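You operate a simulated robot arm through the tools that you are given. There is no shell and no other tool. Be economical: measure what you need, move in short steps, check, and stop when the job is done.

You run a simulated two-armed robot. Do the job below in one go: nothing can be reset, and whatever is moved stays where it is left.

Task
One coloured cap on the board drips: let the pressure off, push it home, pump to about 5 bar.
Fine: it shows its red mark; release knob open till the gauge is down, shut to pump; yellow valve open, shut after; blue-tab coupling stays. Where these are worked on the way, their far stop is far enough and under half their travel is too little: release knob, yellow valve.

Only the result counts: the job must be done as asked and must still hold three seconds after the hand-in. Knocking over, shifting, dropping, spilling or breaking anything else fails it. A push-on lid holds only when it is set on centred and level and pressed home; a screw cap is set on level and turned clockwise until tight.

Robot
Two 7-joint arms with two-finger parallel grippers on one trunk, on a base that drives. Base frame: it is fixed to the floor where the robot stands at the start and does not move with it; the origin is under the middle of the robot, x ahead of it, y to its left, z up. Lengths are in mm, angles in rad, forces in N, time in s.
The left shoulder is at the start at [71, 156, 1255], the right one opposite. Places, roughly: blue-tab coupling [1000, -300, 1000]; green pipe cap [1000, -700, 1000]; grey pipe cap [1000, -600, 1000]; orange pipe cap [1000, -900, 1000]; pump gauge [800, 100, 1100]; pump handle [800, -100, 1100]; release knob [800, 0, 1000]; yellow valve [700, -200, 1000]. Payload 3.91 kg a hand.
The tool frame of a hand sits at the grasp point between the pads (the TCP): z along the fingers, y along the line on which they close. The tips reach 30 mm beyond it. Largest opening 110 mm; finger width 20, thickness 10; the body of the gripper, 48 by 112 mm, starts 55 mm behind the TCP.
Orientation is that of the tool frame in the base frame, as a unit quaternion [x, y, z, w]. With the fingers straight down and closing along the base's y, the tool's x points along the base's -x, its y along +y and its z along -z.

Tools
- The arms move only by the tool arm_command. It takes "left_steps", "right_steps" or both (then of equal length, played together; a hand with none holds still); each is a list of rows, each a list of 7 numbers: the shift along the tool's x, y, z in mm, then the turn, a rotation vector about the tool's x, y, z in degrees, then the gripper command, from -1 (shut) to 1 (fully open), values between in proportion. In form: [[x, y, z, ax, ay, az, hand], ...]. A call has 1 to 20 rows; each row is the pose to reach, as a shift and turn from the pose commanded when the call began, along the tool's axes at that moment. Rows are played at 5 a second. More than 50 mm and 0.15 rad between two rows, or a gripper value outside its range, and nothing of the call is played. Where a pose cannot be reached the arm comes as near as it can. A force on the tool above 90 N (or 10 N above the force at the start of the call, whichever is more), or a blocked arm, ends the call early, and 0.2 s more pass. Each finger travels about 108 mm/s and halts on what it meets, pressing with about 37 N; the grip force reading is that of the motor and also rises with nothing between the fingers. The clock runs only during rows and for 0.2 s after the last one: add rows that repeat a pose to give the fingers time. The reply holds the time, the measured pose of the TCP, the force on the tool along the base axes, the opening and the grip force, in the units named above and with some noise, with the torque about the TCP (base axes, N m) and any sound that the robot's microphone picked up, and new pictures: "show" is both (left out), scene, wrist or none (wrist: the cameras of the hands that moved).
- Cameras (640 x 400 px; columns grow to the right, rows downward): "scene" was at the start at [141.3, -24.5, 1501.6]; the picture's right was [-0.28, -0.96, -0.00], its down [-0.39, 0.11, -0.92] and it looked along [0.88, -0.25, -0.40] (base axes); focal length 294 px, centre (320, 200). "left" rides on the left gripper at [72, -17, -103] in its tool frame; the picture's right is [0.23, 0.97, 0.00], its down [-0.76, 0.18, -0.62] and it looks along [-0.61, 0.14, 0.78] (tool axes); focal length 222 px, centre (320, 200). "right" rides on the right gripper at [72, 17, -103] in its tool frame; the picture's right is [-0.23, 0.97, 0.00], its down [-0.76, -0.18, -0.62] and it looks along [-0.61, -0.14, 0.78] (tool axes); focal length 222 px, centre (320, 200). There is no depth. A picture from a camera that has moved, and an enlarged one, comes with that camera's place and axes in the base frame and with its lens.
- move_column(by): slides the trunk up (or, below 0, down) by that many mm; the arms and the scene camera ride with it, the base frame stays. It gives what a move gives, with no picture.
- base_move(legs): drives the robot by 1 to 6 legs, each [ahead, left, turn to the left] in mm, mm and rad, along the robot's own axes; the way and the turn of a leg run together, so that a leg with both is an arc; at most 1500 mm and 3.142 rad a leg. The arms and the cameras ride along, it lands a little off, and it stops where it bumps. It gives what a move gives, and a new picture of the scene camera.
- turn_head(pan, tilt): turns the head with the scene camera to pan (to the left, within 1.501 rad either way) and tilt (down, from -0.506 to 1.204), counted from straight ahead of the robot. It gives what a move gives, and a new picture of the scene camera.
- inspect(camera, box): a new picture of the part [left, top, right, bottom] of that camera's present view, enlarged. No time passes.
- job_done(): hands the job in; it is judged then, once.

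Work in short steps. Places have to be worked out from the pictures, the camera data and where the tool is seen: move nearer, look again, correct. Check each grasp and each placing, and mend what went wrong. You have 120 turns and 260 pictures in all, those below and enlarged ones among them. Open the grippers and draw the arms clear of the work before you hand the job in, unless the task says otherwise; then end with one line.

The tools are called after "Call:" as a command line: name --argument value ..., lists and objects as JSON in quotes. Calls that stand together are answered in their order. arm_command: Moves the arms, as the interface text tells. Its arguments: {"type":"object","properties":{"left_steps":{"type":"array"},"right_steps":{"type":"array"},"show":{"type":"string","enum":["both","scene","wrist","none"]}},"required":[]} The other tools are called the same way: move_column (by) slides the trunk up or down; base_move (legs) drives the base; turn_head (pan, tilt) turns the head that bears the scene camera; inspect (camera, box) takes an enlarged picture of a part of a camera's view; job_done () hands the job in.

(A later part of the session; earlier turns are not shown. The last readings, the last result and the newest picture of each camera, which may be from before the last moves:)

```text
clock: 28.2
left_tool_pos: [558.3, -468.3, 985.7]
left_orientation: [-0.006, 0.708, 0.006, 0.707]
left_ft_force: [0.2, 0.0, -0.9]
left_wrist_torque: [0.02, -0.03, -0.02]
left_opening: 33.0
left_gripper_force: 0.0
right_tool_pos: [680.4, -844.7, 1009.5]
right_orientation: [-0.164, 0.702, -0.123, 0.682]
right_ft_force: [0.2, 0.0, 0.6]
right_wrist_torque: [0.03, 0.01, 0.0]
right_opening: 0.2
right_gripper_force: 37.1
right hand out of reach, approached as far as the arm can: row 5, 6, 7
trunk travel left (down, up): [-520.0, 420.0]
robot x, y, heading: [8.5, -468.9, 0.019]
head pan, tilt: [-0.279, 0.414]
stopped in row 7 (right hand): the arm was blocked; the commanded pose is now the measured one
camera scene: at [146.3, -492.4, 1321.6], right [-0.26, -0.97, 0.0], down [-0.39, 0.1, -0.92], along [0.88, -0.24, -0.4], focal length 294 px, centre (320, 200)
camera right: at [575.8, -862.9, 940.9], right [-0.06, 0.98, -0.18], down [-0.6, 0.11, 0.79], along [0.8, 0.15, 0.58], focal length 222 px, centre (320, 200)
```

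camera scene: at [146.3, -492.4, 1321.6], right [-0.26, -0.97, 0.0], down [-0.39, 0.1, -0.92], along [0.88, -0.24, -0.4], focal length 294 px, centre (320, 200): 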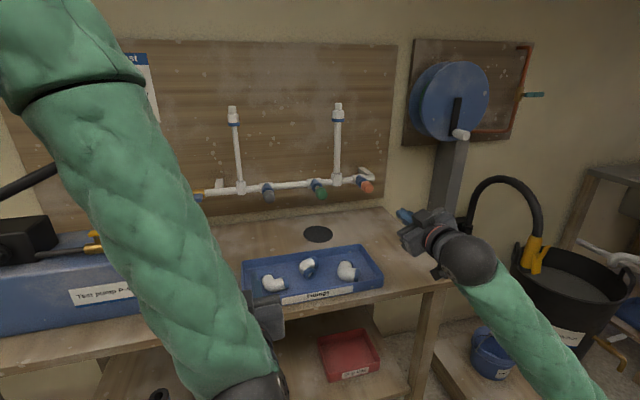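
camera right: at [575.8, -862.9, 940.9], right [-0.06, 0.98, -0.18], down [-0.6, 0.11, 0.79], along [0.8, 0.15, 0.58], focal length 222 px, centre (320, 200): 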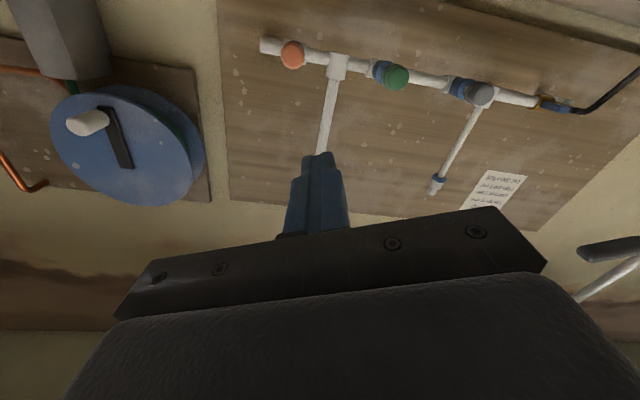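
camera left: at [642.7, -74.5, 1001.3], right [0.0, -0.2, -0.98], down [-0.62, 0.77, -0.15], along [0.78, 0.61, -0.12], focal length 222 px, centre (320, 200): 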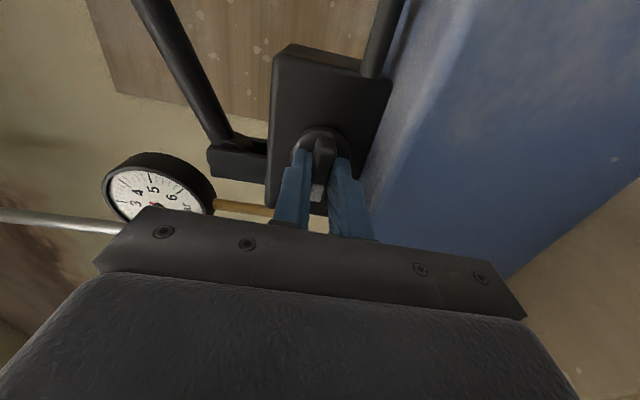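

The right arm works better with the target nearer my centreline. I draw the hand back to its earlier tilt and then drive another 220 mm to the right.

Call:
arm_command --right_steps '[[0, 0, -40, 0, 0, 0, -1], [0, 0, -80, 0, 0, 0, -1], [0, 0, -120, 0, 0, 0, -1], [0, 0, -120, 0, 0, 0, -1]]' --show "none"

```text
clock: 29.2
left_tool_pos: [557.3, -469.6, 985.1]
left_orientation: [-0.007, 0.707, 0.007, 0.707]
left_ft_force: [0.8, -0.4, 0.0]
left_wrist_torque: [-0.01, -0.03, 0.02]
left_opening: 33.0
left_gripper_force: 0.0
right_tool_pos: [614.2, -886.0, 1005.6]
right_orientation: [-0.163, 0.702, -0.122, 0.682]
right_ft_force: [0.3, 0.0, -0.1]
right_wrist_torque: [-0.01, 0.01, 0.0]
right_opening: 0.0
right_gripper_force: 36.8
right hand out of reach, approached as far as the arm can: row 2, 3, 4
trunk travel left (down, up): [-520.0, 420.0]
robot x, y, heading: [3.3, -474.1, 0.014]
head pan, tilt: [-0.279, 0.414]
```

Call:
arm_command --right_steps '[[-22, 42, 8, 0.5, -0.3, 4, -1], [-44, 84, 16, 1, -0.5, 8, -1], [-66, 126, 25, 1.6, -0.8, 12, -1], [-88, 168, 33, 2.2, -1, 16, -1], [-110, 210, 41, 2.8, -1.3, 20, -1], [-132, 252, 50, 3.3, -1.6, 23, -1], [-132, 252, 50, 3.3, -1.6, 23, -1]]' --show "scene"

```text
clock: 30.8
left_tool_pos: [556.2, -469.6, 984.3]
left_orientation: [-0.007, 0.707, 0.007, 0.707]
left_ft_force: [0.5, 0.3, 0.3]
left_wrist_torque: [0.01, 0.0, -0.02]
left_opening: 32.8
left_gripper_force: 0.1
right_tool_pos: [655.0, -761.1, 1045.8]
right_orientation: [-0.031, 0.709, 0.046, 0.703]
right_ft_force: [-0.3, 0.4, 0.7]
right_wrist_torque: [0.02, 0.04, -0.02]
right_opening: 0.0
right_gripper_force: 37.0
right hand out of reach, approached as far as the arm can: row 1, 2, 3, 4, 5, 6, 7
trunk travel left (down, up): [-520.0, 420.0]
robot x, y, heading: [3.3, -469.3, 0.021]
head pan, tilt: [-0.279, 0.414]
camera scene: at [144.4, -494.2, 1321.6], right [-0.26, -0.97, 0.0], down [-0.39, 0.1, -0.92], along [0.88, -0.24, -0.4], focal length 294 px, centre (320, 200)
```

scene: 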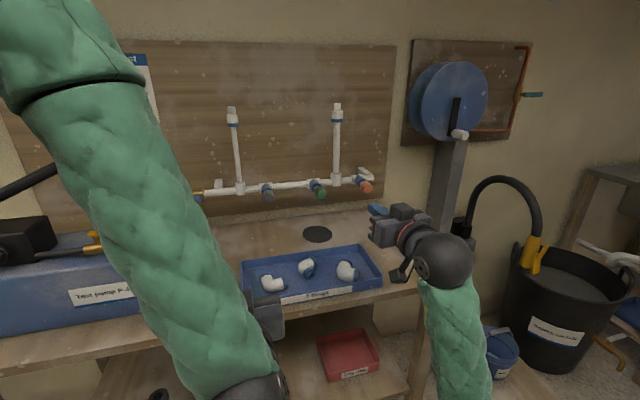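

Call:
arm_command --right_steps '[[10, 8, 35, 1.2, 0, 0, -1], [25, 16, 70, 2.4, 0, 0, -1], [40, 24, 105, 3.6, 0, 0, -1], [55, 32, 140, 4.8, 0, -0.5, -1], [65, 40, 170, 6, 0, -1, -1], [70, 40, 195, 6, 0, -1, -1], [70, 40, 195, 6, 0, -1, -1]]'

```text
clock: 32.4
left_tool_pos: [557.6, -469.2, 985.3]
left_orientation: [-0.007, 0.707, 0.007, 0.707]
left_ft_force: [-0.2, 0.5, 0.0]
left_wrist_torque: [0.01, -0.02, 0.04]
left_opening: 33.0
left_gripper_force: 0.0
right_tool_pos: [690.1, -791.5, 962.8]
right_orientation: [-0.021, 0.71, 0.04, 0.702]
right_ft_force: [-0.9, 0.1, -0.4]
right_wrist_torque: [0.01, 0.0, 0.01]
right_opening: 0.2
right_gripper_force: 37.2
right hand out of reach, approached as far as the arm can: row 1, 2, 3, 4, 5, 6, 7
trunk travel left (down, up): [-520.0, 420.0]
robot x, y, heading: [3.6, -471.2, 0.019]
head pan, tilt: [-0.279, 0.414]
camera scene: at [144.6, -493.9, 1321.6], right [-0.26, -0.97, 0.0], down [-0.39, 0.1, -0.92], along [0.88, -0.24, -0.4], focal length 294 px, centre (320, 200)
camera right: at [585.3, -782.0, 893.0], right [-0.08, 0.96, 0.25], down [-0.6, -0.25, 0.76], along [0.8, -0.09, 0.59], focal length 222 px, centre (320, 200)
```

scene: 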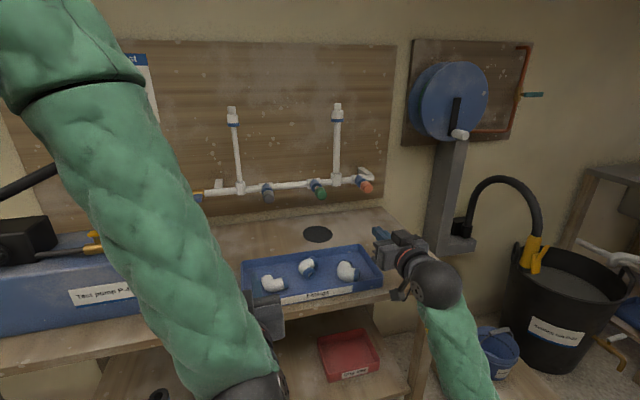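
right: 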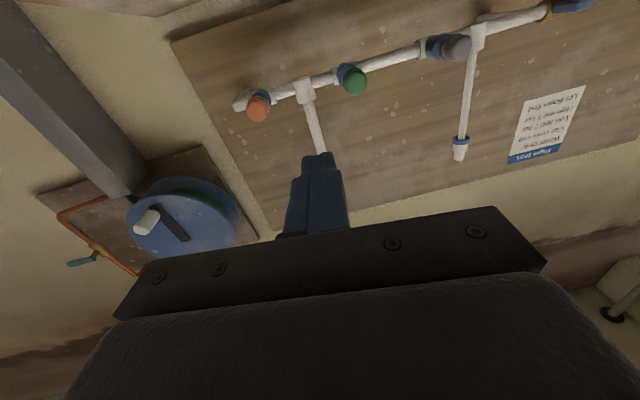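

The right arm is stuck in an awkward branch here. The left arm did level fingers well near the centreline, so I tuck the right arm back into its starting posture and use the left to push.

Call:
arm_command --right_steps '[[-20, -15, -12, 0, 8, 0, -1], [-40, -30, -24, 0, 16, 0, -1], [-60, -45, -37, 0, 24, 0, -1], [-80, -60, -49, 0, 32, 0, -1], [-100, -75, -61, 0, 40, 0, -1], [-120, -90, -74, 0, 48, 0, -1], [-140, -105, -86, 0, 56, 0, -1], [-160, -120, -98, 0, 64, 0, -1], [-180, -135, -110, 0, 72, 0, -1], [-200, -150, -122, 0, 80, 0, -1], [-220, -165, -134, 0, 88, 0, -1], [-240, -170, -150, 0, 90, 0, -1], [-240, -170, -150, 0, 90, 0, -1]]' --show "scene"

```text
clock: 35.4
left_tool_pos: [555.2, -467.5, 985.3]
left_orientation: [-0.008, 0.707, 0.007, 0.708]
left_ft_force: [0.1, 0.0, -0.5]
left_wrist_torque: [0.01, 0.01, -0.03]
left_opening: 32.8
left_gripper_force: 0.1
right_tool_pos: [563.6, -978.2, 1000.5]
right_orientation: [-0.038, 0.979, 0.018, -0.201]
right_ft_force: [0.7, -0.1, 0.0]
right_wrist_torque: [0.01, 0.0, 0.03]
right_opening: 0.2
right_gripper_force: 36.9
trunk travel left (down, up): [-520.0, 420.0]
robot x, y, heading: [2.2, -470.6, 0.02]
head pan, tilt: [-0.279, 0.414]
stopped in row 13 (right hand): the arm was blocked; the commanded pose is now the measured one
camera scene: at [142.9, -492.2, 1321.9], right [-0.26, -0.97, 0.0], down [-0.39, 0.1, -0.92], along [0.89, -0.24, -0.4], focal length 294 px, centre (320, 200)
```

scene: 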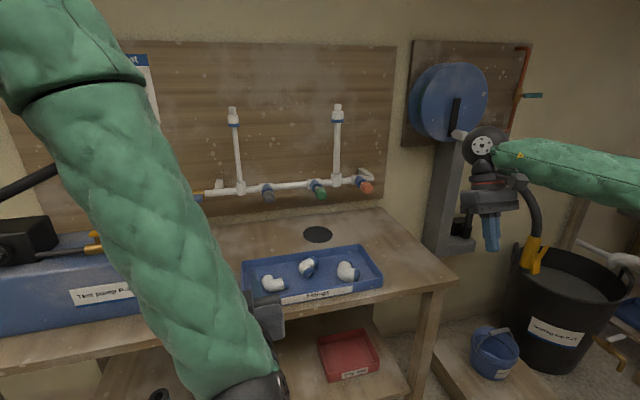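

Call:
arm_command --right_steps '[[23, 10, -34, 0, -5, 0, -1], [46, 20, -67, 0, -10, 0, -1], [69, 30, -100, 0, -15, 0, -1], [92, 40, -134, 0, -20, 0, -1], [115, 50, -168, 0, -23, 0, -1], [115, 50, -168, 0, -23, 0, -1]]' --show "scene"

```text
clock: 36.8
left_tool_pos: [557.0, -471.1, 984.8]
left_orientation: [-0.006, 0.707, 0.007, 0.707]
left_ft_force: [-0.1, -0.8, 0.5]
left_wrist_torque: [0.0, -0.01, 0.02]
left_opening: 33.0
left_gripper_force: 0.1
right_tool_pos: [524.7, -947.5, 1199.6]
right_orientation: [-0.035, 0.999, 0.028, -0.002]
right_ft_force: [0.2, 0.4, -0.6]
right_wrist_torque: [-0.01, 0.01, -0.03]
right_opening: 0.0
right_gripper_force: 36.6
trunk travel left (down, up): [-520.0, 420.0]
robot x, y, heading: [-1.4, -470.0, 0.014]
head pan, tilt: [-0.279, 0.414]
camera scene: at [145.1, -494.8, 1321.5], right [-0.26, -0.97, 0.0], down [-0.39, 0.1, -0.92], along [0.88, -0.24, -0.4], focal length 294 px, centre (320, 200)
```

scene: 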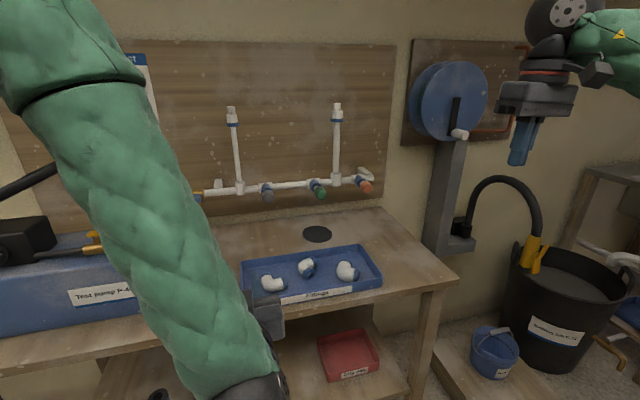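

The right arm is back in good posture. I drive right and a little ahead, so the left hand comes in front of the green cap.

Call:
base_move --legs '[[0, -250, -0.014], [130, 0, 0]]'

```text
clock: 39.5
left_tool_pos: [690.8, -734.1, 983.9]
left_orientation: [-0.001, 0.708, 0.001, 0.707]
left_ft_force: [0.0, -0.3, 0.7]
left_wrist_torque: [-0.02, 0.0, 0.02]
left_opening: 33.0
left_gripper_force: 0.0
right_tool_pos: [653.1, -1208.1, 1199.3]
right_orientation: [-0.027, 0.999, 0.027, -0.002]
right_ft_force: [0.5, -0.1, -0.4]
right_wrist_torque: [0.0, 0.03, 0.03]
right_opening: 0.0
right_gripper_force: 36.3
trunk travel left (down, up): [-520.0, 420.0]
robot x, y, heading: [134.3, -726.0, 0.005]
head pan, tilt: [-0.279, 0.414]
camera scene: at [278.5, -752.6, 1321.4], right [-0.27, -0.96, 0.0], down [-0.39, 0.11, -0.92], along [0.88, -0.25, -0.4], focal length 294 px, centre (320, 200)
```

scene: 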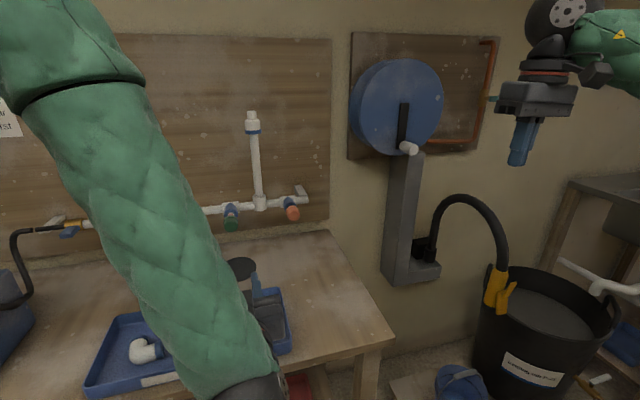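

I close the left fingers, move forward 120 mm, and look at the cap with both cameras.

Call:
arm_command --left_steps '[[0, 0, 40, 0, 0, 0, -1], [0, 0, 80, 0, 0, 0, -1], [0, 0, 120, 0, 0, 0, -1], [0, 0, 120, 0, 0, 0, -1]]' --show "none"

Call:
inspect --camera "left" --box '[220, 20, 460, 180]'

Call:
inspect --camera "scene" --box '[180, 180, 340, 300]'

```text
clock: 40.5
left_tool_pos: [809.0, -734.1, 988.1]
left_orientation: [-0.001, 0.707, 0.002, 0.707]
left_ft_force: [0.7, 0.5, -0.1]
left_wrist_torque: [0.03, 0.03, 0.03]
left_opening: 0.1
left_gripper_force: 36.4
right_tool_pos: [649.2, -1209.8, 1200.5]
right_orientation: [-0.029, 0.999, 0.026, -0.002]
right_ft_force: [0.5, -0.4, -0.2]
right_wrist_torque: [0.07, -0.01, 0.0]
right_opening: 0.1
right_gripper_force: 37.3
trunk travel left (down, up): [-520.0, 420.0]
robot x, y, heading: [137.1, -729.4, 0.005]
head pan, tilt: [-0.279, 0.414]
```

```text
2.50 times, centred on (340, 100) of left
camera zoom: at [706.3, -753.1, 915.3], right [0.0, 0.97, -0.23], down [-0.62, 0.17, 0.76], along [0.78, 0.14, 0.61], focal length 555 px, centre (270, 450)
```

zoom: 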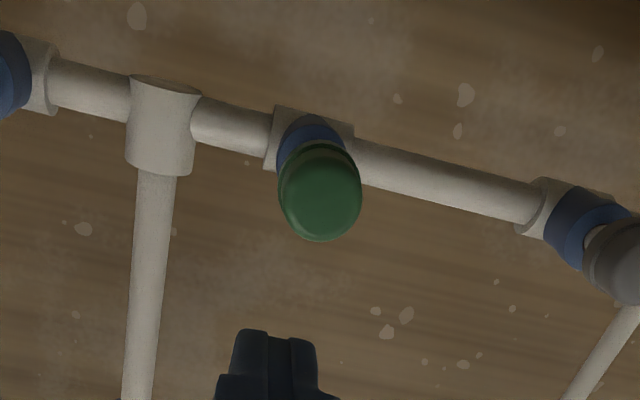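

```text
3.33 times, centred on (260, 240) of scene
camera zoom: at [276.3, -753.3, 1321.6], right [-0.27, -0.96, 0.0], down [-0.39, 0.11, -0.92], along [0.88, -0.25, -0.4], focal length 978 px, centre (520, 67)
```

zoom: 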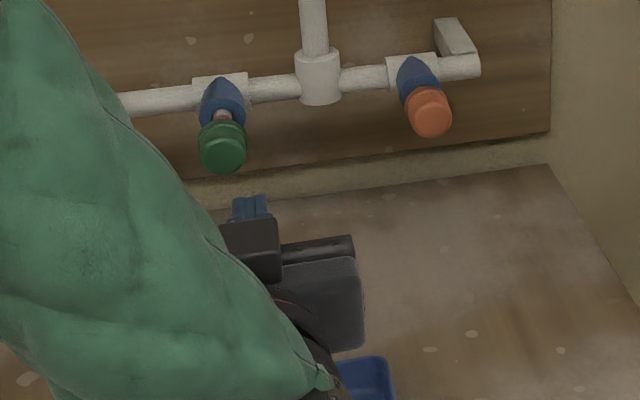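

The cap's front face is near (948,-717,971). I line up on it and stop just short.

Call:
arm_command --left_steps '[[8, 9, 0, 0, 0, 0, -1], [17, 17, 20, 0, 0, 0, -1], [17, 17, 60, 0, 0, 0, -1], [17, 17, 95, 0, 0, 0, -1], [17, 17, 95, 0, 0, 0, -1]]' --show "none"

Call:
inspect --camera "left" --box '[220, 60, 460, 220]'

Call:
inspect --camera "scene" --box '[180, 180, 340, 300]'

```text
clock: 41.7
left_tool_pos: [902.9, -715.0, 969.2]
left_orientation: [-0.002, 0.707, 0.003, 0.707]
left_ft_force: [-0.5, 0.0, -1.1]
left_wrist_torque: [0.0, -0.03, 0.06]
left_opening: 0.0
left_gripper_force: 36.7
right_tool_pos: [650.2, -1209.1, 1200.1]
right_orientation: [-0.028, 0.999, 0.027, -0.002]
right_ft_force: [0.0, 0.0, 0.2]
right_wrist_torque: [0.02, 0.0, -0.02]
right_opening: 0.0
right_gripper_force: 37.5
trunk travel left (down, up): [-520.0, 420.0]
robot x, y, heading: [136.1, -726.8, 0.008]
head pan, tilt: [-0.279, 0.414]
```

```text
2.50 times, centred on (340, 140) of left
camera zoom: at [800.3, -734.5, 896.6], right [0.0, 0.97, -0.23], down [-0.62, 0.17, 0.76], along [0.78, 0.14, 0.61], focal length 555 px, centre (270, 350)
```

zoom: 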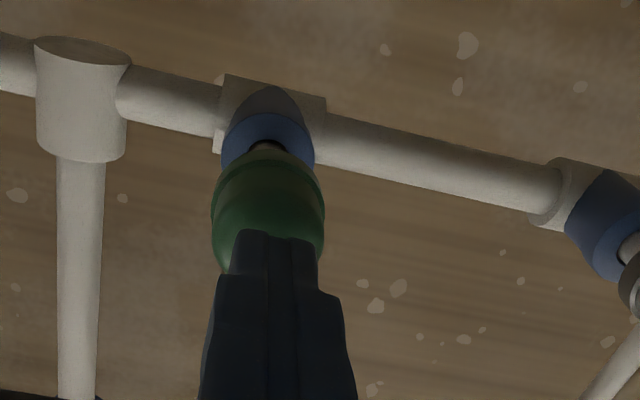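

```text
3.33 times, centred on (260, 240) of scene
camera zoom: at [276.4, -752.9, 1321.6], right [-0.27, -0.96, 0.0], down [-0.39, 0.11, -0.92], along [0.88, -0.25, -0.4], focal length 978 px, centre (520, 67)
```

zoom: 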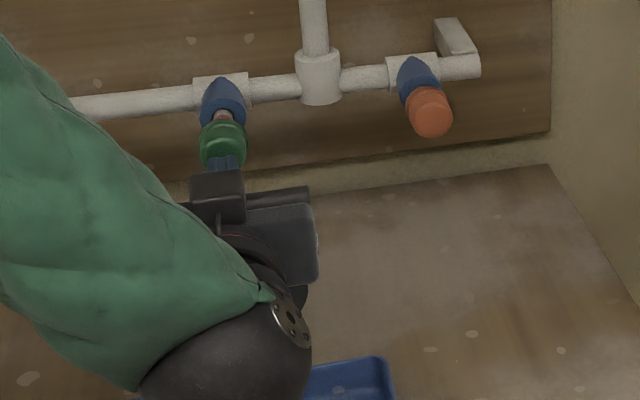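

The fingers are well centred on the cap. I push forward in small steps.

Call:
arm_command --left_steps '[[0, 0, 6, 0, 0, 0, -1], [0, 0, 12, 0, 0, 0, -1], [0, 0, 16, 0, 0, 0, -1], [0, 0, 20, 0, 0, 0, -1], [0, 0, 24, 0, 0, 0, -1], [0, 0, 28, 0, 0, 0, -1], [0, 0, 32, 0, 0, 0, -1], [0, 0, 36, 0, 0, 0, -1], [0, 0, 40, 0, 0, 0, -1], [0, 0, 44, 0, 0, 0, -1], [0, 0, 48, 0, 0, 0, -1]]' --show "none"

Call:
inspect --camera "left" --box '[220, 60, 460, 220]'

Call:
inspect --camera "scene" --box '[200, 180, 320, 260]'

```text
clock: 43.7
left_tool_pos: [928.0, -716.9, 969.0]
left_orientation: [-0.002, 0.712, 0.004, 0.703]
left_ft_force: [-26.4, 4.1, 0.1]
left_wrist_torque: [0.0, -0.22, 0.09]
left_opening: 0.1
left_gripper_force: 36.9
right_tool_pos: [642.6, -1206.0, 1205.2]
right_orientation: [-0.028, 0.999, 0.026, 0.001]
right_ft_force: [-0.7, 0.7, 0.5]
right_wrist_torque: [-0.01, 0.02, 0.0]
right_opening: 0.0
right_gripper_force: 36.6
trunk travel left (down, up): [-520.0, 420.0]
robot x, y, heading: [132.6, -730.4, 0.005]
head pan, tilt: [-0.279, 0.414]
stopped in row 9 (left hand): the force on the tool passed its limit at 94 N (the readings are from after the stop); the commanded pose is now the measured one
```

```text
2.50 times, centred on (340, 140) of left
camera zoom: at [824.2, -735.9, 898.6], right [-0.01, 0.97, -0.22], down [-0.62, 0.17, 0.77], along [0.79, 0.15, 0.6], focal length 555 px, centre (270, 350)
```

zoom: 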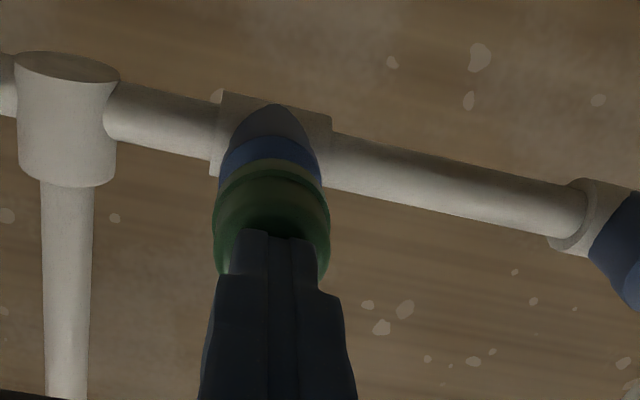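

```text
5.00 times, centred on (260, 220) of scene
camera zoom: at [267.2, -751.0, 1323.1], right [-0.27, -0.96, 0.0], down [-0.38, 0.11, -0.92], along [0.88, -0.25, -0.4], focal length 1468 px, centre (620, 100)
```

zoom: 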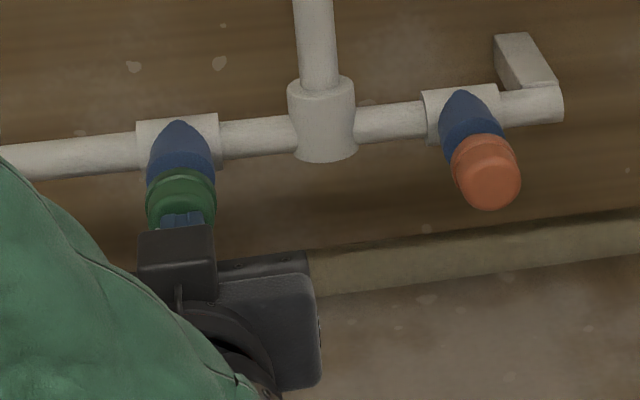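

The cap looks flush with its blue collar. I give it one more firm press to be sure, then back off and check.

Call:
arm_command --left_steps '[[0, 0, 5, 0, 0, 0, -1], [0, 0, 10, 0, 0, 0, -1], [0, 0, 15, 0, 0, 0, -1], [0, 0, 20, 0, 0, 0, -1]]' --show "none"

Call:
arm_command --left_steps '[[0, 0, -20, 0, 0, 0, -1], [0, 0, -60, 0, 0, 0, -1], [0, 0, -100, 0, 0, 0, -1], [0, 0, -140, 0, 0, 0, -1], [0, 0, -180, 0, 0, 0, -1], [0, 0, -220, 0, 0, 0, -1], [0, 0, -220, 0, 0, 0, -1]]' --show "none"

Call:
inspect --camera "scene" --box '[200, 180, 320, 260]'

Call:
inspect --camera "left" --box '[220, 20, 460, 180]'

```text
clock: 44.5
left_tool_pos: [928.7, -718.5, 967.9]
left_orientation: [0.001, 0.714, 0.003, 0.7]
left_ft_force: [-136.2, 18.3, 35.3]
left_wrist_torque: [-0.24, -1.79, 0.64]
left_opening: 0.0
left_gripper_force: 36.9
right_tool_pos: [638.1, -1204.5, 1207.4]
right_orientation: [-0.029, 0.999, 0.025, 0.003]
right_ft_force: [0.5, 0.0, 0.2]
right_wrist_torque: [-0.01, 0.01, 0.02]
right_opening: 0.0
right_gripper_force: 36.9
trunk travel left (down, up): [-520.0, 420.0]
robot x, y, heading: [132.1, -729.2, 0.005]
head pan, tilt: [-0.279, 0.414]
stopped in row 4 (left hand): the force on the tool passed its limit at 395 N (the readings are from after the stop); the commanded pose is now the measured one
```

```text
clock: 46.1
left_tool_pos: [721.5, -718.7, 967.6]
left_orientation: [0.001, 0.718, 0.004, 0.696]
left_ft_force: [-0.8, 0.4, 0.5]
left_wrist_torque: [-0.07, 0.03, -0.01]
left_opening: 0.0
left_gripper_force: 36.6
right_tool_pos: [649.6, -1207.3, 1200.8]
right_orientation: [-0.028, 0.999, 0.026, -0.002]
right_ft_force: [0.2, -0.1, 0.9]
right_wrist_torque: [0.01, -0.02, 0.0]
right_opening: 0.0
right_gripper_force: 37.2
trunk travel left (down, up): [-520.0, 420.0]
robot x, y, heading: [135.3, -730.0, 0.006]
head pan, tilt: [-0.279, 0.414]
```

```text
5.00 times, centred on (260, 220) of scene
camera zoom: at [275.0, -751.7, 1321.6], right [-0.27, -0.96, 0.0], down [-0.39, 0.11, -0.92], along [0.88, -0.25, -0.4], focal length 1468 px, centre (620, 100)
```

zoom: 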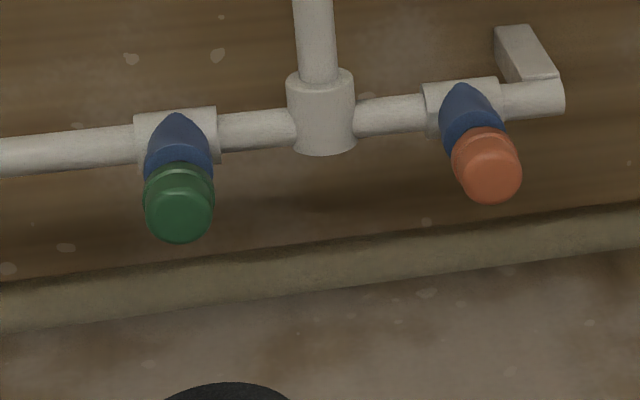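

```text
2.50 times, centred on (340, 100) of left
camera zoom: at [618.0, -737.1, 898.0], right [-0.01, 0.98, -0.22], down [-0.6, 0.17, 0.78], along [0.8, 0.14, 0.58], focal length 555 px, centre (270, 450)
```

zoom: 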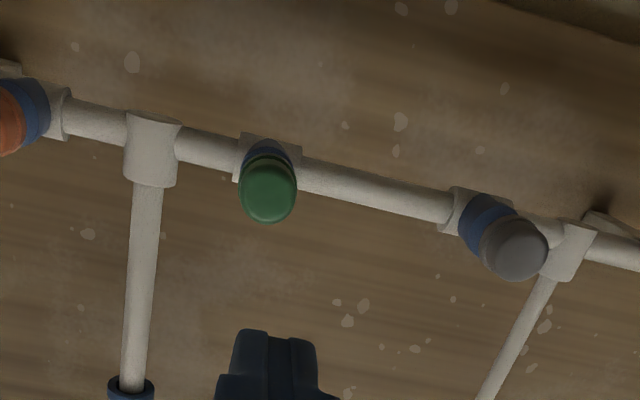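

The cap is home and no red shows. I drive back to the starting spot to work the knob.

Call:
base_move --legs '[[-135, 0, 0], [0, 730, -0.005]]'

```text
clock: 51.0
left_tool_pos: [587.0, 5.0, 968.4]
left_orientation: [0.002, 0.718, 0.003, 0.696]
left_ft_force: [-0.6, 0.2, -0.2]
left_wrist_torque: [-0.01, 0.0, 0.01]
left_opening: 0.3
left_gripper_force: 37.4
right_tool_pos: [512.2, -483.3, 1201.1]
right_orientation: [-0.027, 0.999, 0.026, -0.003]
right_ft_force: [0.0, -0.2, 0.5]
right_wrist_torque: [0.0, 0.0, 0.04]
right_opening: 0.0
right_gripper_force: 37.2
trunk travel left (down, up): [-520.0, 420.0]
robot x, y, heading: [-2.1, -2.3, 0.002]
head pan, tilt: [-0.279, 0.414]
camera scene: at [138.7, -26.6, 1321.6], right [-0.27, -0.96, 0.0], down [-0.39, 0.11, -0.92], along [0.88, -0.25, -0.4], focal length 294 px, centre (320, 200)
```

scene: 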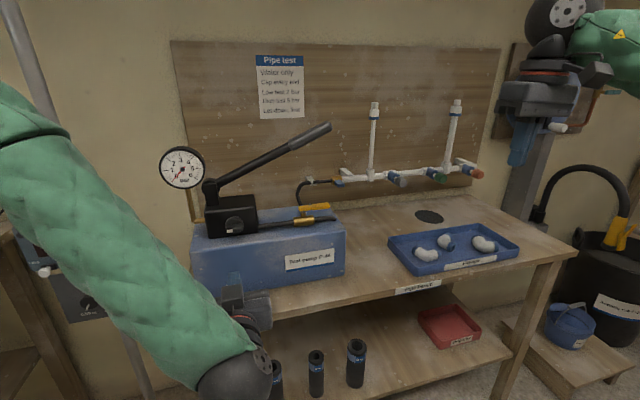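

The gauge reads 0. I square the left hand up in front of the knob, then roll it 88° to match the level wing.

Call:
arm_command --left_steps '[[-9, -3, 30, 0, -1, 0, -0.4], [-18, -5, 60, 0, -1.8, 0, -0.4], [-18, -5, 80, 0, -1.8, 0, -0.4], [-18, -5, 80, 0, -1.8, 0, -0.4]]' --show "none"

Call:
arm_command --left_steps '[[0, 0, 0, 0, 0, -8, -0.4], [0, 0, 0, 0, 0, -16, -0.4], [0, 0, 0, 0, 0, -24, -0.4], [0, 0, 0, 0, 0, -32, -0.4], [0, 0, 0, 0, 0, -40, -0.4], [0, 0, 0, 0, 0, -48, -0.4], [0, 0, 0, 0, 0, -56, -0.4], [0, 0, 0, 0, 0, -64, -0.4], [0, 0, 0, 0, 0, -72, -0.4], [0, 0, 0, 0, 0, -80, -0.4], [0, 0, 0, 0, 0, -88, -0.4], [0, 0, 30, 0, 0, -88, -0.4], [0, 0, 50, 0, 0, -88, -0.4], [0, 0, 50, 0, 0, -88, -0.4]]' --show "wrist"

```text
clock: 52.0
left_tool_pos: [667.4, -0.6, 983.8]
left_orientation: [0.001, 0.706, 0.004, 0.708]
left_ft_force: [0.4, 0.7, -0.2]
left_wrist_torque: [-0.02, 0.02, 0.03]
left_opening: 33.1
left_gripper_force: 0.0
right_tool_pos: [511.2, -484.7, 1200.6]
right_orientation: [-0.027, 0.999, 0.027, -0.002]
right_ft_force: [0.3, -0.2, -0.6]
right_wrist_torque: [0.03, -0.02, 0.0]
right_opening: 0.0
right_gripper_force: 37.0
trunk travel left (down, up): [-520.0, 420.0]
robot x, y, heading: [-4.2, -5.0, 0.001]
head pan, tilt: [-0.279, 0.414]
```

```text
clock: 55.0
left_tool_pos: [720.6, 1.6, 980.7]
left_orientation: [-0.489, 0.509, -0.49, 0.512]
left_ft_force: [0.3, -0.3, -0.7]
left_wrist_torque: [0.0, 0.0, -0.01]
left_opening: 32.8
left_gripper_force: 0.0
right_tool_pos: [512.1, -484.9, 1200.7]
right_orientation: [-0.027, 0.999, 0.027, -0.003]
right_ft_force: [-0.5, 1.1, -0.2]
right_wrist_torque: [0.04, 0.0, 0.02]
right_opening: 0.0
right_gripper_force: 36.7
trunk travel left (down, up): [-520.0, 420.0]
robot x, y, heading: [-1.0, -4.0, 0.002]
head pan, tilt: [-0.279, 0.414]
camera left: at [617.5, -74.3, 995.1], right [0.0, -0.19, -0.98], down [-0.63, 0.77, -0.15], along [0.78, 0.61, -0.12], focal length 222 px, centre (320, 200)
```

left: 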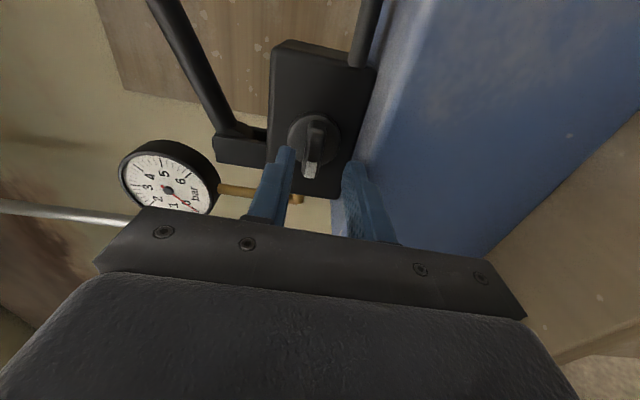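

Call:
arm_command --left_steps '[[0, -6, 10, 0, 0, 0, -0.4], [0, -6, 25, 0, 0, 0, -0.4], [0, -6, 25, 0, 0, 0, -0.9], [0, -6, 25, 0, 0, 0, -0.9], [0, -6, 25, 0, 0, 0, -0.9]]' --show "none"

Call:
inspect --camera "left" --box '[230, 90, 430, 230]'

```text
clock: 56.2
left_tool_pos: [745.3, -0.9, 986.3]
left_orientation: [-0.49, 0.51, -0.488, 0.511]
left_ft_force: [-10.0, 1.5, -26.7]
left_wrist_torque: [-0.04, 0.16, 0.52]
left_opening: 12.8
left_gripper_force: 45.1
right_tool_pos: [512.7, -484.1, 1200.6]
right_orientation: [-0.028, 0.999, 0.026, -0.002]
right_ft_force: [-0.1, -0.3, -0.3]
right_wrist_torque: [0.02, -0.01, -0.02]
right_opening: 0.1
right_gripper_force: 37.0
trunk travel left (down, up): [-520.0, 420.0]
robot x, y, heading: [0.6, 0.3, 0.0]
head pan, tilt: [-0.279, 0.414]
```

```text
2.86 times, centred on (330, 160) of left
camera zoom: at [642.3, -75.9, 1000.6], right [0.0, -0.19, -0.98], down [-0.63, 0.77, -0.14], along [0.78, 0.61, -0.12], focal length 635 px, centre (291, 314)
```

zoom: 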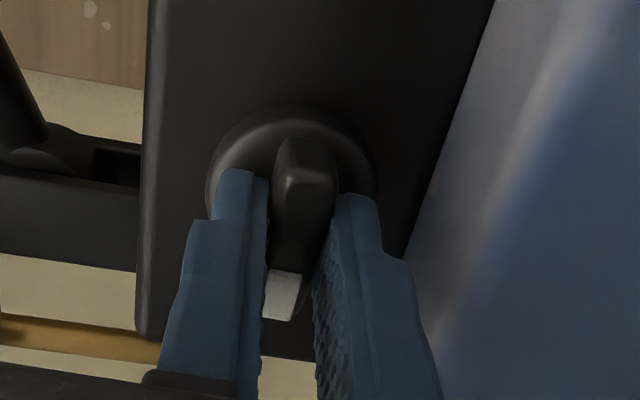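

The wing is gripped. I turn it back clockwise to the shut stop.

Call:
arm_command --left_steps '[[0, 0, -1, 0, 0, 8, -0.9], [0, 0, -1, 0, 0, 16, -0.9], [0, 0, -1, 0, 0, 24, -0.9], [0, 0, -1, 0, 0, 32, -0.9], [0, 0, -1, 0, 0, 40, -0.9], [0, 0, -1, 0, 0, 48, -0.9], [0, 0, -1, 0, 0, 56, -0.9], [0, 0, -1, 0, 0, 64, -0.9], [0, 0, -1, 0, 0, 72, -0.9], [0, 0, -1, 0, 0, 80, -0.9], [0, 0, -1, 0, 0, 88, -0.9], [0, 0, -1, 0, 0, 94, -0.9], [0, 0, -1, 0, 0, 98, -0.9]]' --show "none"

Call:
inspect --camera "left" --box '[230, 90, 430, 230]'

```text
clock: 59.0
left_tool_pos: [744.0, -0.5, 987.7]
left_orientation: [0.064, 0.704, 0.066, 0.704]
left_ft_force: [19.0, 0.1, -9.7]
left_wrist_torque: [-1.16, 0.1, -0.58]
left_opening: 16.3
left_gripper_force: 45.0
right_tool_pos: [514.5, -484.3, 1200.1]
right_orientation: [-0.026, 0.999, 0.027, -0.003]
right_ft_force: [0.2, 0.3, 0.0]
right_wrist_torque: [0.02, 0.0, 0.02]
right_opening: 0.0
right_gripper_force: 37.4
trunk travel left (down, up): [-520.0, 420.0]
robot x, y, heading: [0.7, -1.5, 0.004]
head pan, tilt: [-0.279, 0.414]
```

```text
2.86 times, centred on (330, 160) of left
camera zoom: at [641.5, -6.2, 914.4], right [0.0, 1.0, -0.05], down [-0.62, 0.03, 0.78], along [0.78, 0.03, 0.62], focal length 635 px, centre (291, 314)
```

zoom: 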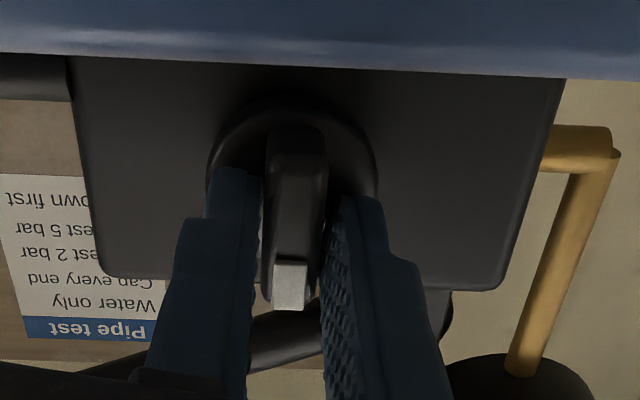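

The knob is shut on its stop. I let go, back the left hand off and raise the trunk for pumping with the right hand.

Call:
arm_command --left_steps '[[0, 0, 0, 0, 0, -8, -0.9], [0, 0, 0, 0, 0, -10, -0.4], [0, 0, 0, 0, 0, -10, -0.4], [0, 0, -35, 0, 0, -10, -0.4], [0, 0, -80, 0, 0, -10, -0.4], [0, 0, -125, 0, 0, -10, -0.4], [0, 30, -150, 0, 0, -10, -0.4], [0, 30, -150, 0, 0, -10, -0.4]]' --show "none"

Call:
move_column --by 180

Call:
inspect --camera "scene" --box '[140, 150, 360, 320]'

```text
clock: 60.8
left_tool_pos: [594.6, 27.5, 994.7]
left_orientation: [0.003, 0.707, 0.003, 0.708]
left_ft_force: [0.1, -0.6, -0.1]
left_wrist_torque: [-0.05, -0.01, 0.03]
left_opening: 32.8
left_gripper_force: 0.1
right_tool_pos: [511.7, -485.6, 1199.7]
right_orientation: [-0.027, 0.999, 0.027, -0.003]
right_ft_force: [-0.6, -0.4, -0.5]
right_wrist_torque: [0.03, 0.01, 0.0]
right_opening: 0.0
right_gripper_force: 37.5
trunk travel left (down, up): [-520.0, 420.0]
robot x, y, heading: [-1.8, -0.9, -0.001]
head pan, tilt: [-0.279, 0.414]
```

```text
clock: 62.8
left_tool_pos: [594.2, 28.2, 1175.3]
left_orientation: [0.002, 0.707, 0.001, 0.707]
left_ft_force: [0.3, 0.1, -0.4]
left_wrist_torque: [0.01, 0.01, 0.01]
left_opening: 33.1
left_gripper_force: 0.1
right_tool_pos: [512.5, -483.7, 1381.3]
right_orientation: [-0.027, 0.999, 0.026, -0.003]
right_ft_force: [-0.3, -0.2, 0.5]
right_wrist_torque: [-0.01, 0.01, 0.01]
right_opening: 0.1
right_gripper_force: 37.2
trunk travel left (down, up): [-700.0, 240.0]
robot x, y, heading: [-0.3, -4.8, 0.001]
head pan, tilt: [-0.279, 0.414]
```

```text
2.35 times, centred on (250, 235) of scene
camera zoom: at [139.0, -27.4, 1501.5], right [-0.27, -0.96, 0.0], down [-0.39, 0.11, -0.92], along [0.88, -0.25, -0.4], focal length 691 px, centre (485, 118)
```

zoom: 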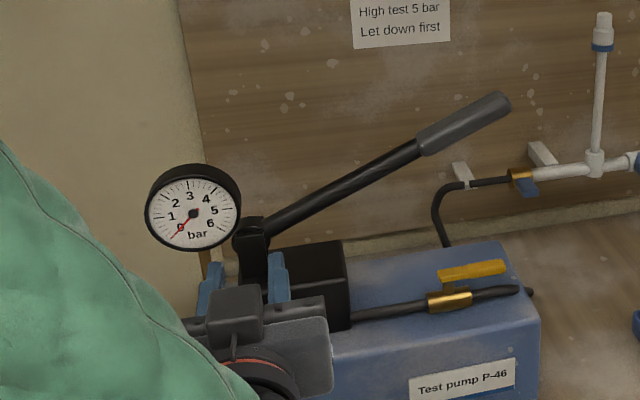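

Gauge 0, knob shut, valve open. I bring the right hand over the handle grip, yawed 90° so that the fingers close across it.

Call:
arm_command --right_steps '[[-28, 22, 0, 0, 0, -8, 0], [-56, 44, 0, 0, 0, -16, 0], [-84, 66, 0, 0, 0, -24, 0], [-112, 88, 0, 0, 0, -32, 0], [-140, 110, 0, 0, 0, -40, 0], [-168, 132, 0, 0, 0, -48, 0], [-196, 154, 0, 0, 0, -56, 0], [-224, 176, 10, 0, 0, -64, 0], [-252, 200, 30, 0, 0, -72, 0], [-285, 225, 50, 0, 0, -80, 0], [-308, 245, 70, 0, 0, -88, 0], [-326, 259, 80, 0, 0, -90, 0], [-326, 259, 80, 0, 0, -90, 0]]'

```text
clock: 65.6
left_tool_pos: [595.9, 28.1, 1174.9]
left_orientation: [0.001, 0.707, 0.003, 0.708]
left_ft_force: [-1.0, 0.6, -0.2]
left_wrist_torque: [0.0, -0.02, -0.02]
left_opening: 32.7
left_gripper_force: 0.2
right_tool_pos: [552.8, -45.6, 1308.1]
right_orientation: [-0.686, 0.727, 0.026, 0.016]
right_ft_force: [0.3, -0.2, 0.0]
right_wrist_torque: [-0.01, 0.02, -0.04]
right_opening: 54.9
right_gripper_force: 0.1
right hand out of reach, approached as far as the arm can: row 6, 7, 8, 9, 10, 11, 12, 13
trunk travel left (down, up): [-700.0, 240.0]
robot x, y, heading: [1.2, -4.4, 0.001]
head pan, tilt: [-0.279, 0.414]
camera scene: at [138.7, -27.5, 1501.6], right [-0.27, -0.96, 0.0], down [-0.39, 0.11, -0.92], along [0.88, -0.25, -0.4], focal length 294 px, centre (320, 200)
camera right: at [534.8, -123.6, 1408.5], right [-0.96, 0.28, 0.03], down [0.23, 0.71, 0.66], along [0.17, 0.64, -0.75], focal length 222 px, centre (320, 200)
```

scene: 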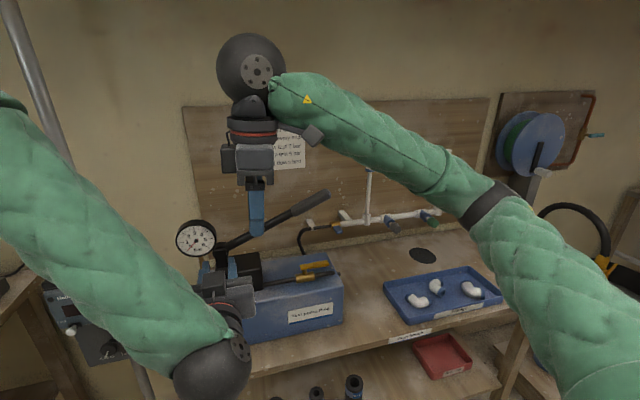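
right: 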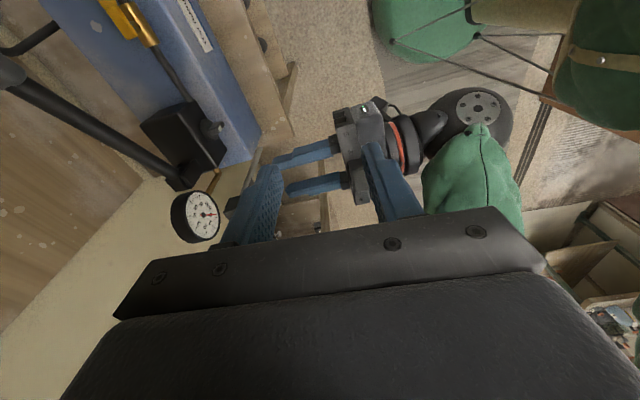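

That wrist yaw does not suit the right arm. I put the right hand back in its resting pose and will pump with the left, gripping the handle from the front with the fingers closing vertically.

Call:
arm_command --right_steps '[[40, 4, -10, 0, 0, 8, -1], [80, 8, -20, 0, 0, 16, -1], [120, 11, -30, 0, 0, 24, -1], [160, 15, -40, 0, 0, 32, -1], [200, 19, -50, 0, 0, 40, -1], [240, 22, -60, 0, 0, 48, -1], [280, 26, -70, 0, 0, 56, -1], [320, 30, -73, 0, 0, 64, -1], [360, 34, -73, 0, 0, 72, -1], [400, 37, -73, 0, 0, 80, -1], [438, 41, -73, 0, 0, 88, -1], [438, 41, -73, 0, 0, 92, -1], [438, 41, -73, 0, 0, 92, -1]]' --show "scene"

```text
clock: 68.4
left_tool_pos: [595.4, 28.6, 1174.2]
left_orientation: [0.003, 0.706, 0.003, 0.708]
left_ft_force: [0.8, 0.6, 0.4]
left_wrist_torque: [-0.01, 0.0, -0.02]
left_opening: 33.1
left_gripper_force: 0.0
right_tool_pos: [480.2, -477.8, 1364.0]
right_orientation: [0.047, 0.998, 0.03, -0.008]
right_ft_force: [0.7, -0.2, 0.7]
right_wrist_torque: [0.01, 0.03, 0.01]
right_opening: 0.0
right_gripper_force: 37.3
trunk travel left (down, up): [-700.0, 240.0]
robot x, y, heading: [-3.2, -4.3, 0.003]
head pan, tilt: [-0.279, 0.414]
camera scene: at [138.5, -27.8, 1501.6], right [-0.27, -0.96, 0.0], down [-0.39, 0.11, -0.92], along [0.88, -0.25, -0.4], focal length 294 px, centre (320, 200)
```

scene: 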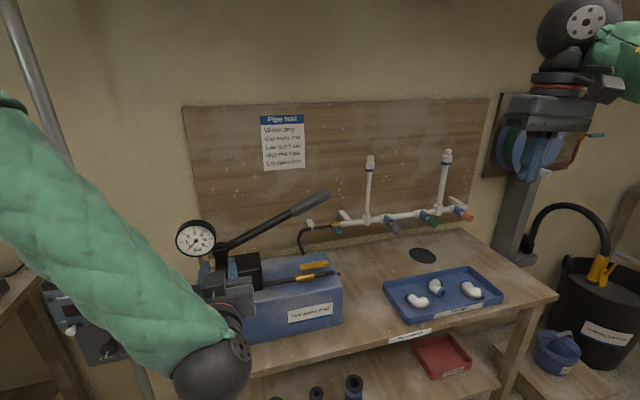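

Call:
base_move --legs '[[0, -230, 0], [50, 0, 0]]'

Call:
move_column --by -80

Call:
turn_head --pan 0.2 --tilt 0.4

```text
clock: 70.7
left_tool_pos: [642.3, -209.4, 1176.4]
left_orientation: [0.002, 0.706, 0.003, 0.708]
left_ft_force: [-0.5, -0.1, -0.1]
left_wrist_torque: [0.0, 0.0, 0.01]
left_opening: 32.9
left_gripper_force: 0.0
right_tool_pos: [526.7, -716.6, 1365.2]
right_orientation: [0.047, 0.998, 0.03, -0.008]
right_ft_force: [-0.1, 0.5, 0.1]
right_wrist_torque: [-0.01, 0.02, -0.01]
right_opening: 0.0
right_gripper_force: 36.9
trunk travel left (down, up): [-700.0, 240.0]
robot x, y, heading: [44.9, -241.6, 0.001]
head pan, tilt: [-0.279, 0.414]
camera scene: at [185.9, -264.4, 1502.0], right [-0.27, -0.96, 0.0], down [-0.39, 0.11, -0.92], along [0.88, -0.25, -0.4], focal length 294 px, centre (320, 200)
```

scene: 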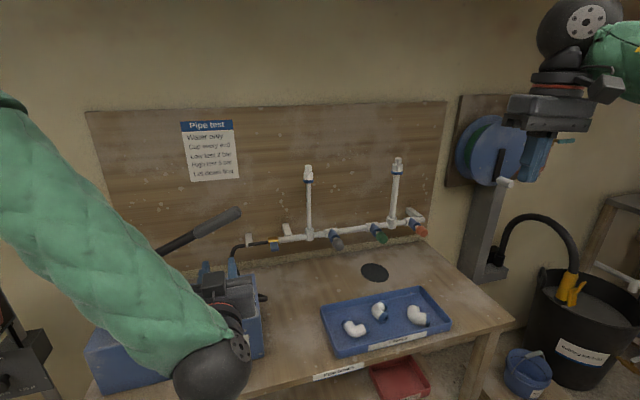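

```text
clock: 71.8
left_tool_pos: [645.0, -209.9, 1095.7]
left_orientation: [0.002, 0.707, 0.003, 0.708]
left_ft_force: [-0.6, -0.6, 0.4]
left_wrist_torque: [0.03, 0.0, 0.03]
left_opening: 33.0
left_gripper_force: 0.1
right_tool_pos: [527.5, -715.8, 1283.3]
right_orientation: [0.047, 0.998, 0.03, -0.008]
right_ft_force: [-0.1, -0.7, 0.0]
right_wrist_torque: [-0.02, 0.0, 0.05]
right_opening: 0.0
right_gripper_force: 36.7
trunk travel left (down, up): [-620.0, 320.0]
robot x, y, heading: [44.3, -241.0, 0.005]
head pan, tilt: [-0.279, 0.414]
```

```text
clock: 72.8
left_tool_pos: [644.3, -209.8, 1094.3]
left_orientation: [0.001, 0.707, 0.004, 0.708]
left_ft_force: [0.2, -0.1, 0.1]
left_wrist_torque: [-0.01, 0.0, 0.02]
left_opening: 32.7
left_gripper_force: 0.0
right_tool_pos: [527.6, -715.5, 1283.1]
right_orientation: [0.046, 0.998, 0.03, -0.009]
right_ft_force: [-0.9, -0.3, 1.0]
right_wrist_torque: [0.02, 0.03, -0.05]
right_opening: 0.0
right_gripper_force: 37.4
trunk travel left (down, up): [-620.0, 320.0]
robot x, y, heading: [43.7, -238.9, 0.002]
head pan, tilt: [0.201, 0.4]
camera scene: at [189.2, -221.0, 1422.8], right [0.2, -0.98, 0.0], down [-0.38, -0.08, -0.92], along [0.9, 0.18, -0.39], focal length 294 px, centre (320, 200)
```

scene: 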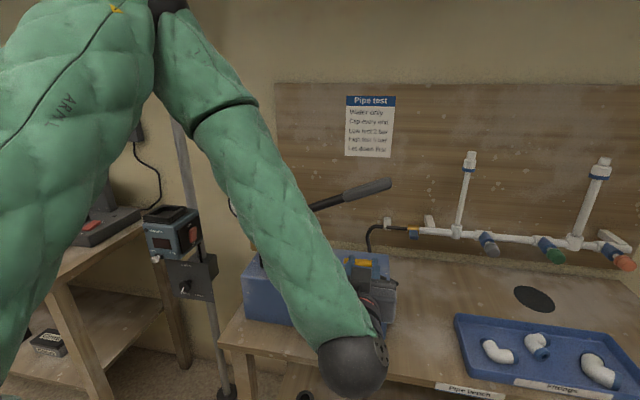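

The left forearm hides the gauge from here, but the rolled wrist camera should see it. I raise the left hand to handle height and roll it to match the handle's slope.

Call:
arm_command --left_steps '[[-10, -1, 0, 0, 0, -8, 0.2], [-20, -2, 0, 0, 0, -16, 0.2], [-30, -3, 0, 0, 0, -24, 0.2], [-40, -4, 0, 0, 0, -32, 0.2], [-50, -5, 0, 0, 0, -40, 0.2], [-60, -6, 0, 0, 0, -48, 0.2], [-70, -8, 0, 0, 0, -56, 0.2], [-80, -10, 0, 0, 0, -64, 0.2], [-90, -12, 0, 0, 0, -72, 0.2], [-93, -14, 0, 0, 0, -80, 0.2], [-93, -15, 0, 0, 0, -88, 0.2], [-93, -15, 0, 0, 0, -96, 0.2], [-93, -15, 0, 0, 0, -104, 0.2], [-93, -15, 0, 0, 0, -112, 0.2], [-93, -15, 0, 0, 0, -112, 0.2]]'

```text
clock: 76.0
left_tool_pos: [645.4, -226.8, 1186.7]
left_orientation: [0.585, -0.396, 0.585, -0.398]
left_ft_force: [-0.7, -0.6, 0.0]
left_wrist_torque: [-0.01, 0.01, 0.02]
left_opening: 66.0
left_gripper_force: 0.1
right_tool_pos: [527.2, -715.2, 1283.2]
right_orientation: [0.047, 0.998, 0.03, -0.008]
right_ft_force: [0.2, 0.9, 0.5]
right_wrist_torque: [0.02, 0.01, 0.01]
right_opening: 0.0
right_gripper_force: 37.3
trunk travel left (down, up): [-620.0, 320.0]
robot x, y, heading: [48.1, -239.5, 0.003]
head pan, tilt: [0.201, 0.4]
camera scene: at [189.0, -220.8, 1422.9], right [0.2, -0.98, 0.0], down [-0.38, -0.08, -0.92], along [0.9, 0.18, -0.39], focal length 294 px, centre (320, 200)
camera left: at [541.6, -288.9, 1230.0], right [0.0, -0.57, -0.82], down [-0.62, 0.64, -0.45], along [0.78, 0.51, -0.35], focal length 222 px, centre (320, 200)
```

scene: 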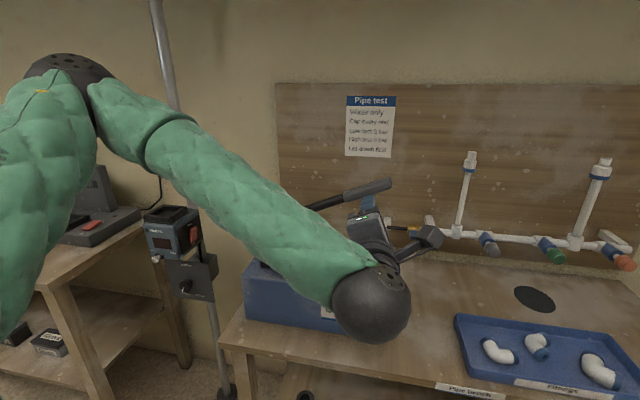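
left: 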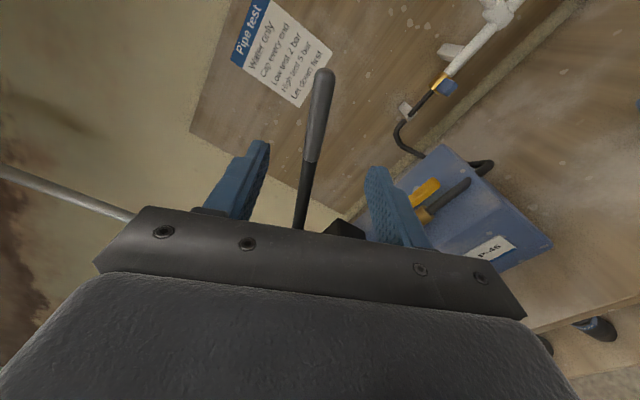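

The handle lies midway between the fingers. I move in and close on the grip.

Call:
arm_command --left_steps '[[0, 0, 40, 0, 0, 0, 0.2], [0, 0, 80, 0, 0, 0, 0.2], [0, 0, 120, 0, 0, 0, 0.2], [0, 0, 155, 0, 0, 0, 0.2], [0, 0, 185, 0, 0, 0, 0.2], [0, 0, 185, 0, 0, 0, 0.2]]' --show "wrist"

```text
clock: 77.4
left_tool_pos: [828.1, -228.8, 1188.3]
left_orientation: [0.585, -0.397, 0.585, -0.397]
left_ft_force: [-0.3, -0.4, -0.5]
left_wrist_torque: [0.01, -0.03, -0.01]
left_opening: 66.4
left_gripper_force: 0.2
right_tool_pos: [527.2, -714.9, 1284.4]
right_orientation: [0.047, 0.998, 0.031, -0.008]
right_ft_force: [-1.3, 0.2, 0.3]
right_wrist_torque: [0.01, -0.02, -0.05]
right_opening: 0.1
right_gripper_force: 36.7
trunk travel left (down, up): [-620.0, 320.0]
robot x, y, heading: [49.2, -240.5, -0.002]
head pan, tilt: [0.201, 0.4]
camera left: at [725.6, -290.9, 1230.7], right [0.0, -0.57, -0.82], down [-0.62, 0.64, -0.45], along [0.78, 0.51, -0.35], focal length 222 px, centre (320, 200)
```

left: 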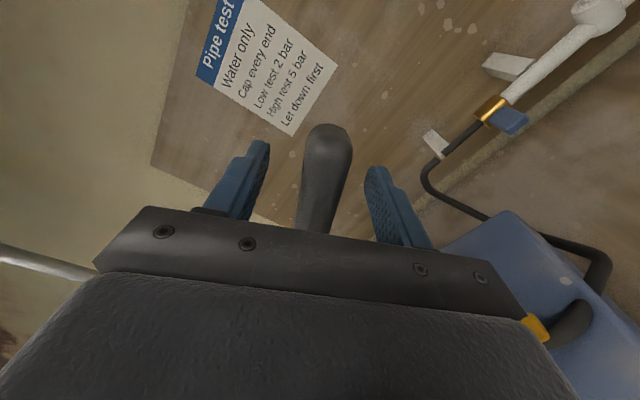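

Call:
arm_command --left_steps '[[0, 0, 5, 0, 0, 0, -0.2], [0, 0, 5, 0, 0, 0, -0.8], [0, 0, 5, 0, 0, 0, -0.8], [0, 0, 5, 0, 0, 0, -0.8]]' --show "scene"

```text
clock: 78.4
left_tool_pos: [834.8, -227.2, 1187.1]
left_orientation: [0.585, -0.397, 0.585, -0.397]
left_ft_force: [-5.8, -5.1, -16.7]
left_wrist_torque: [-1.21, 0.14, 0.03]
left_opening: 26.5
left_gripper_force: 44.7
right_tool_pos: [527.9, -714.7, 1283.6]
right_orientation: [0.046, 0.998, 0.031, -0.009]
right_ft_force: [-0.3, 0.1, -0.2]
right_wrist_torque: [0.0, -0.01, 0.0]
right_opening: 0.1
right_gripper_force: 36.5
trunk travel left (down, up): [-620.0, 320.0]
robot x, y, heading: [46.3, -240.5, 0.005]
head pan, tilt: [0.201, 0.4]
camera scene: at [189.8, -221.3, 1422.6], right [0.2, -0.98, 0.0], down [-0.38, -0.08, -0.92], along [0.9, 0.18, -0.39], focal length 294 px, centre (320, 200)
```

scene: 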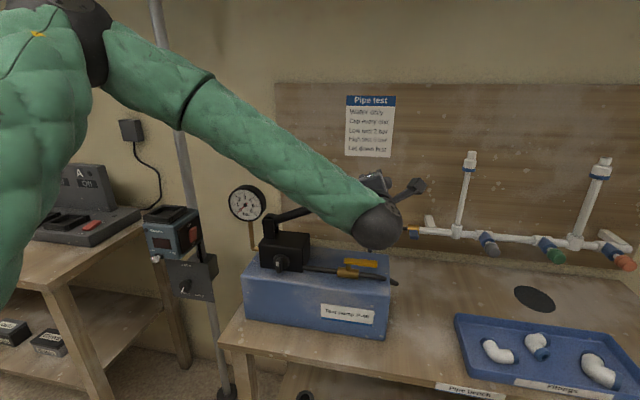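

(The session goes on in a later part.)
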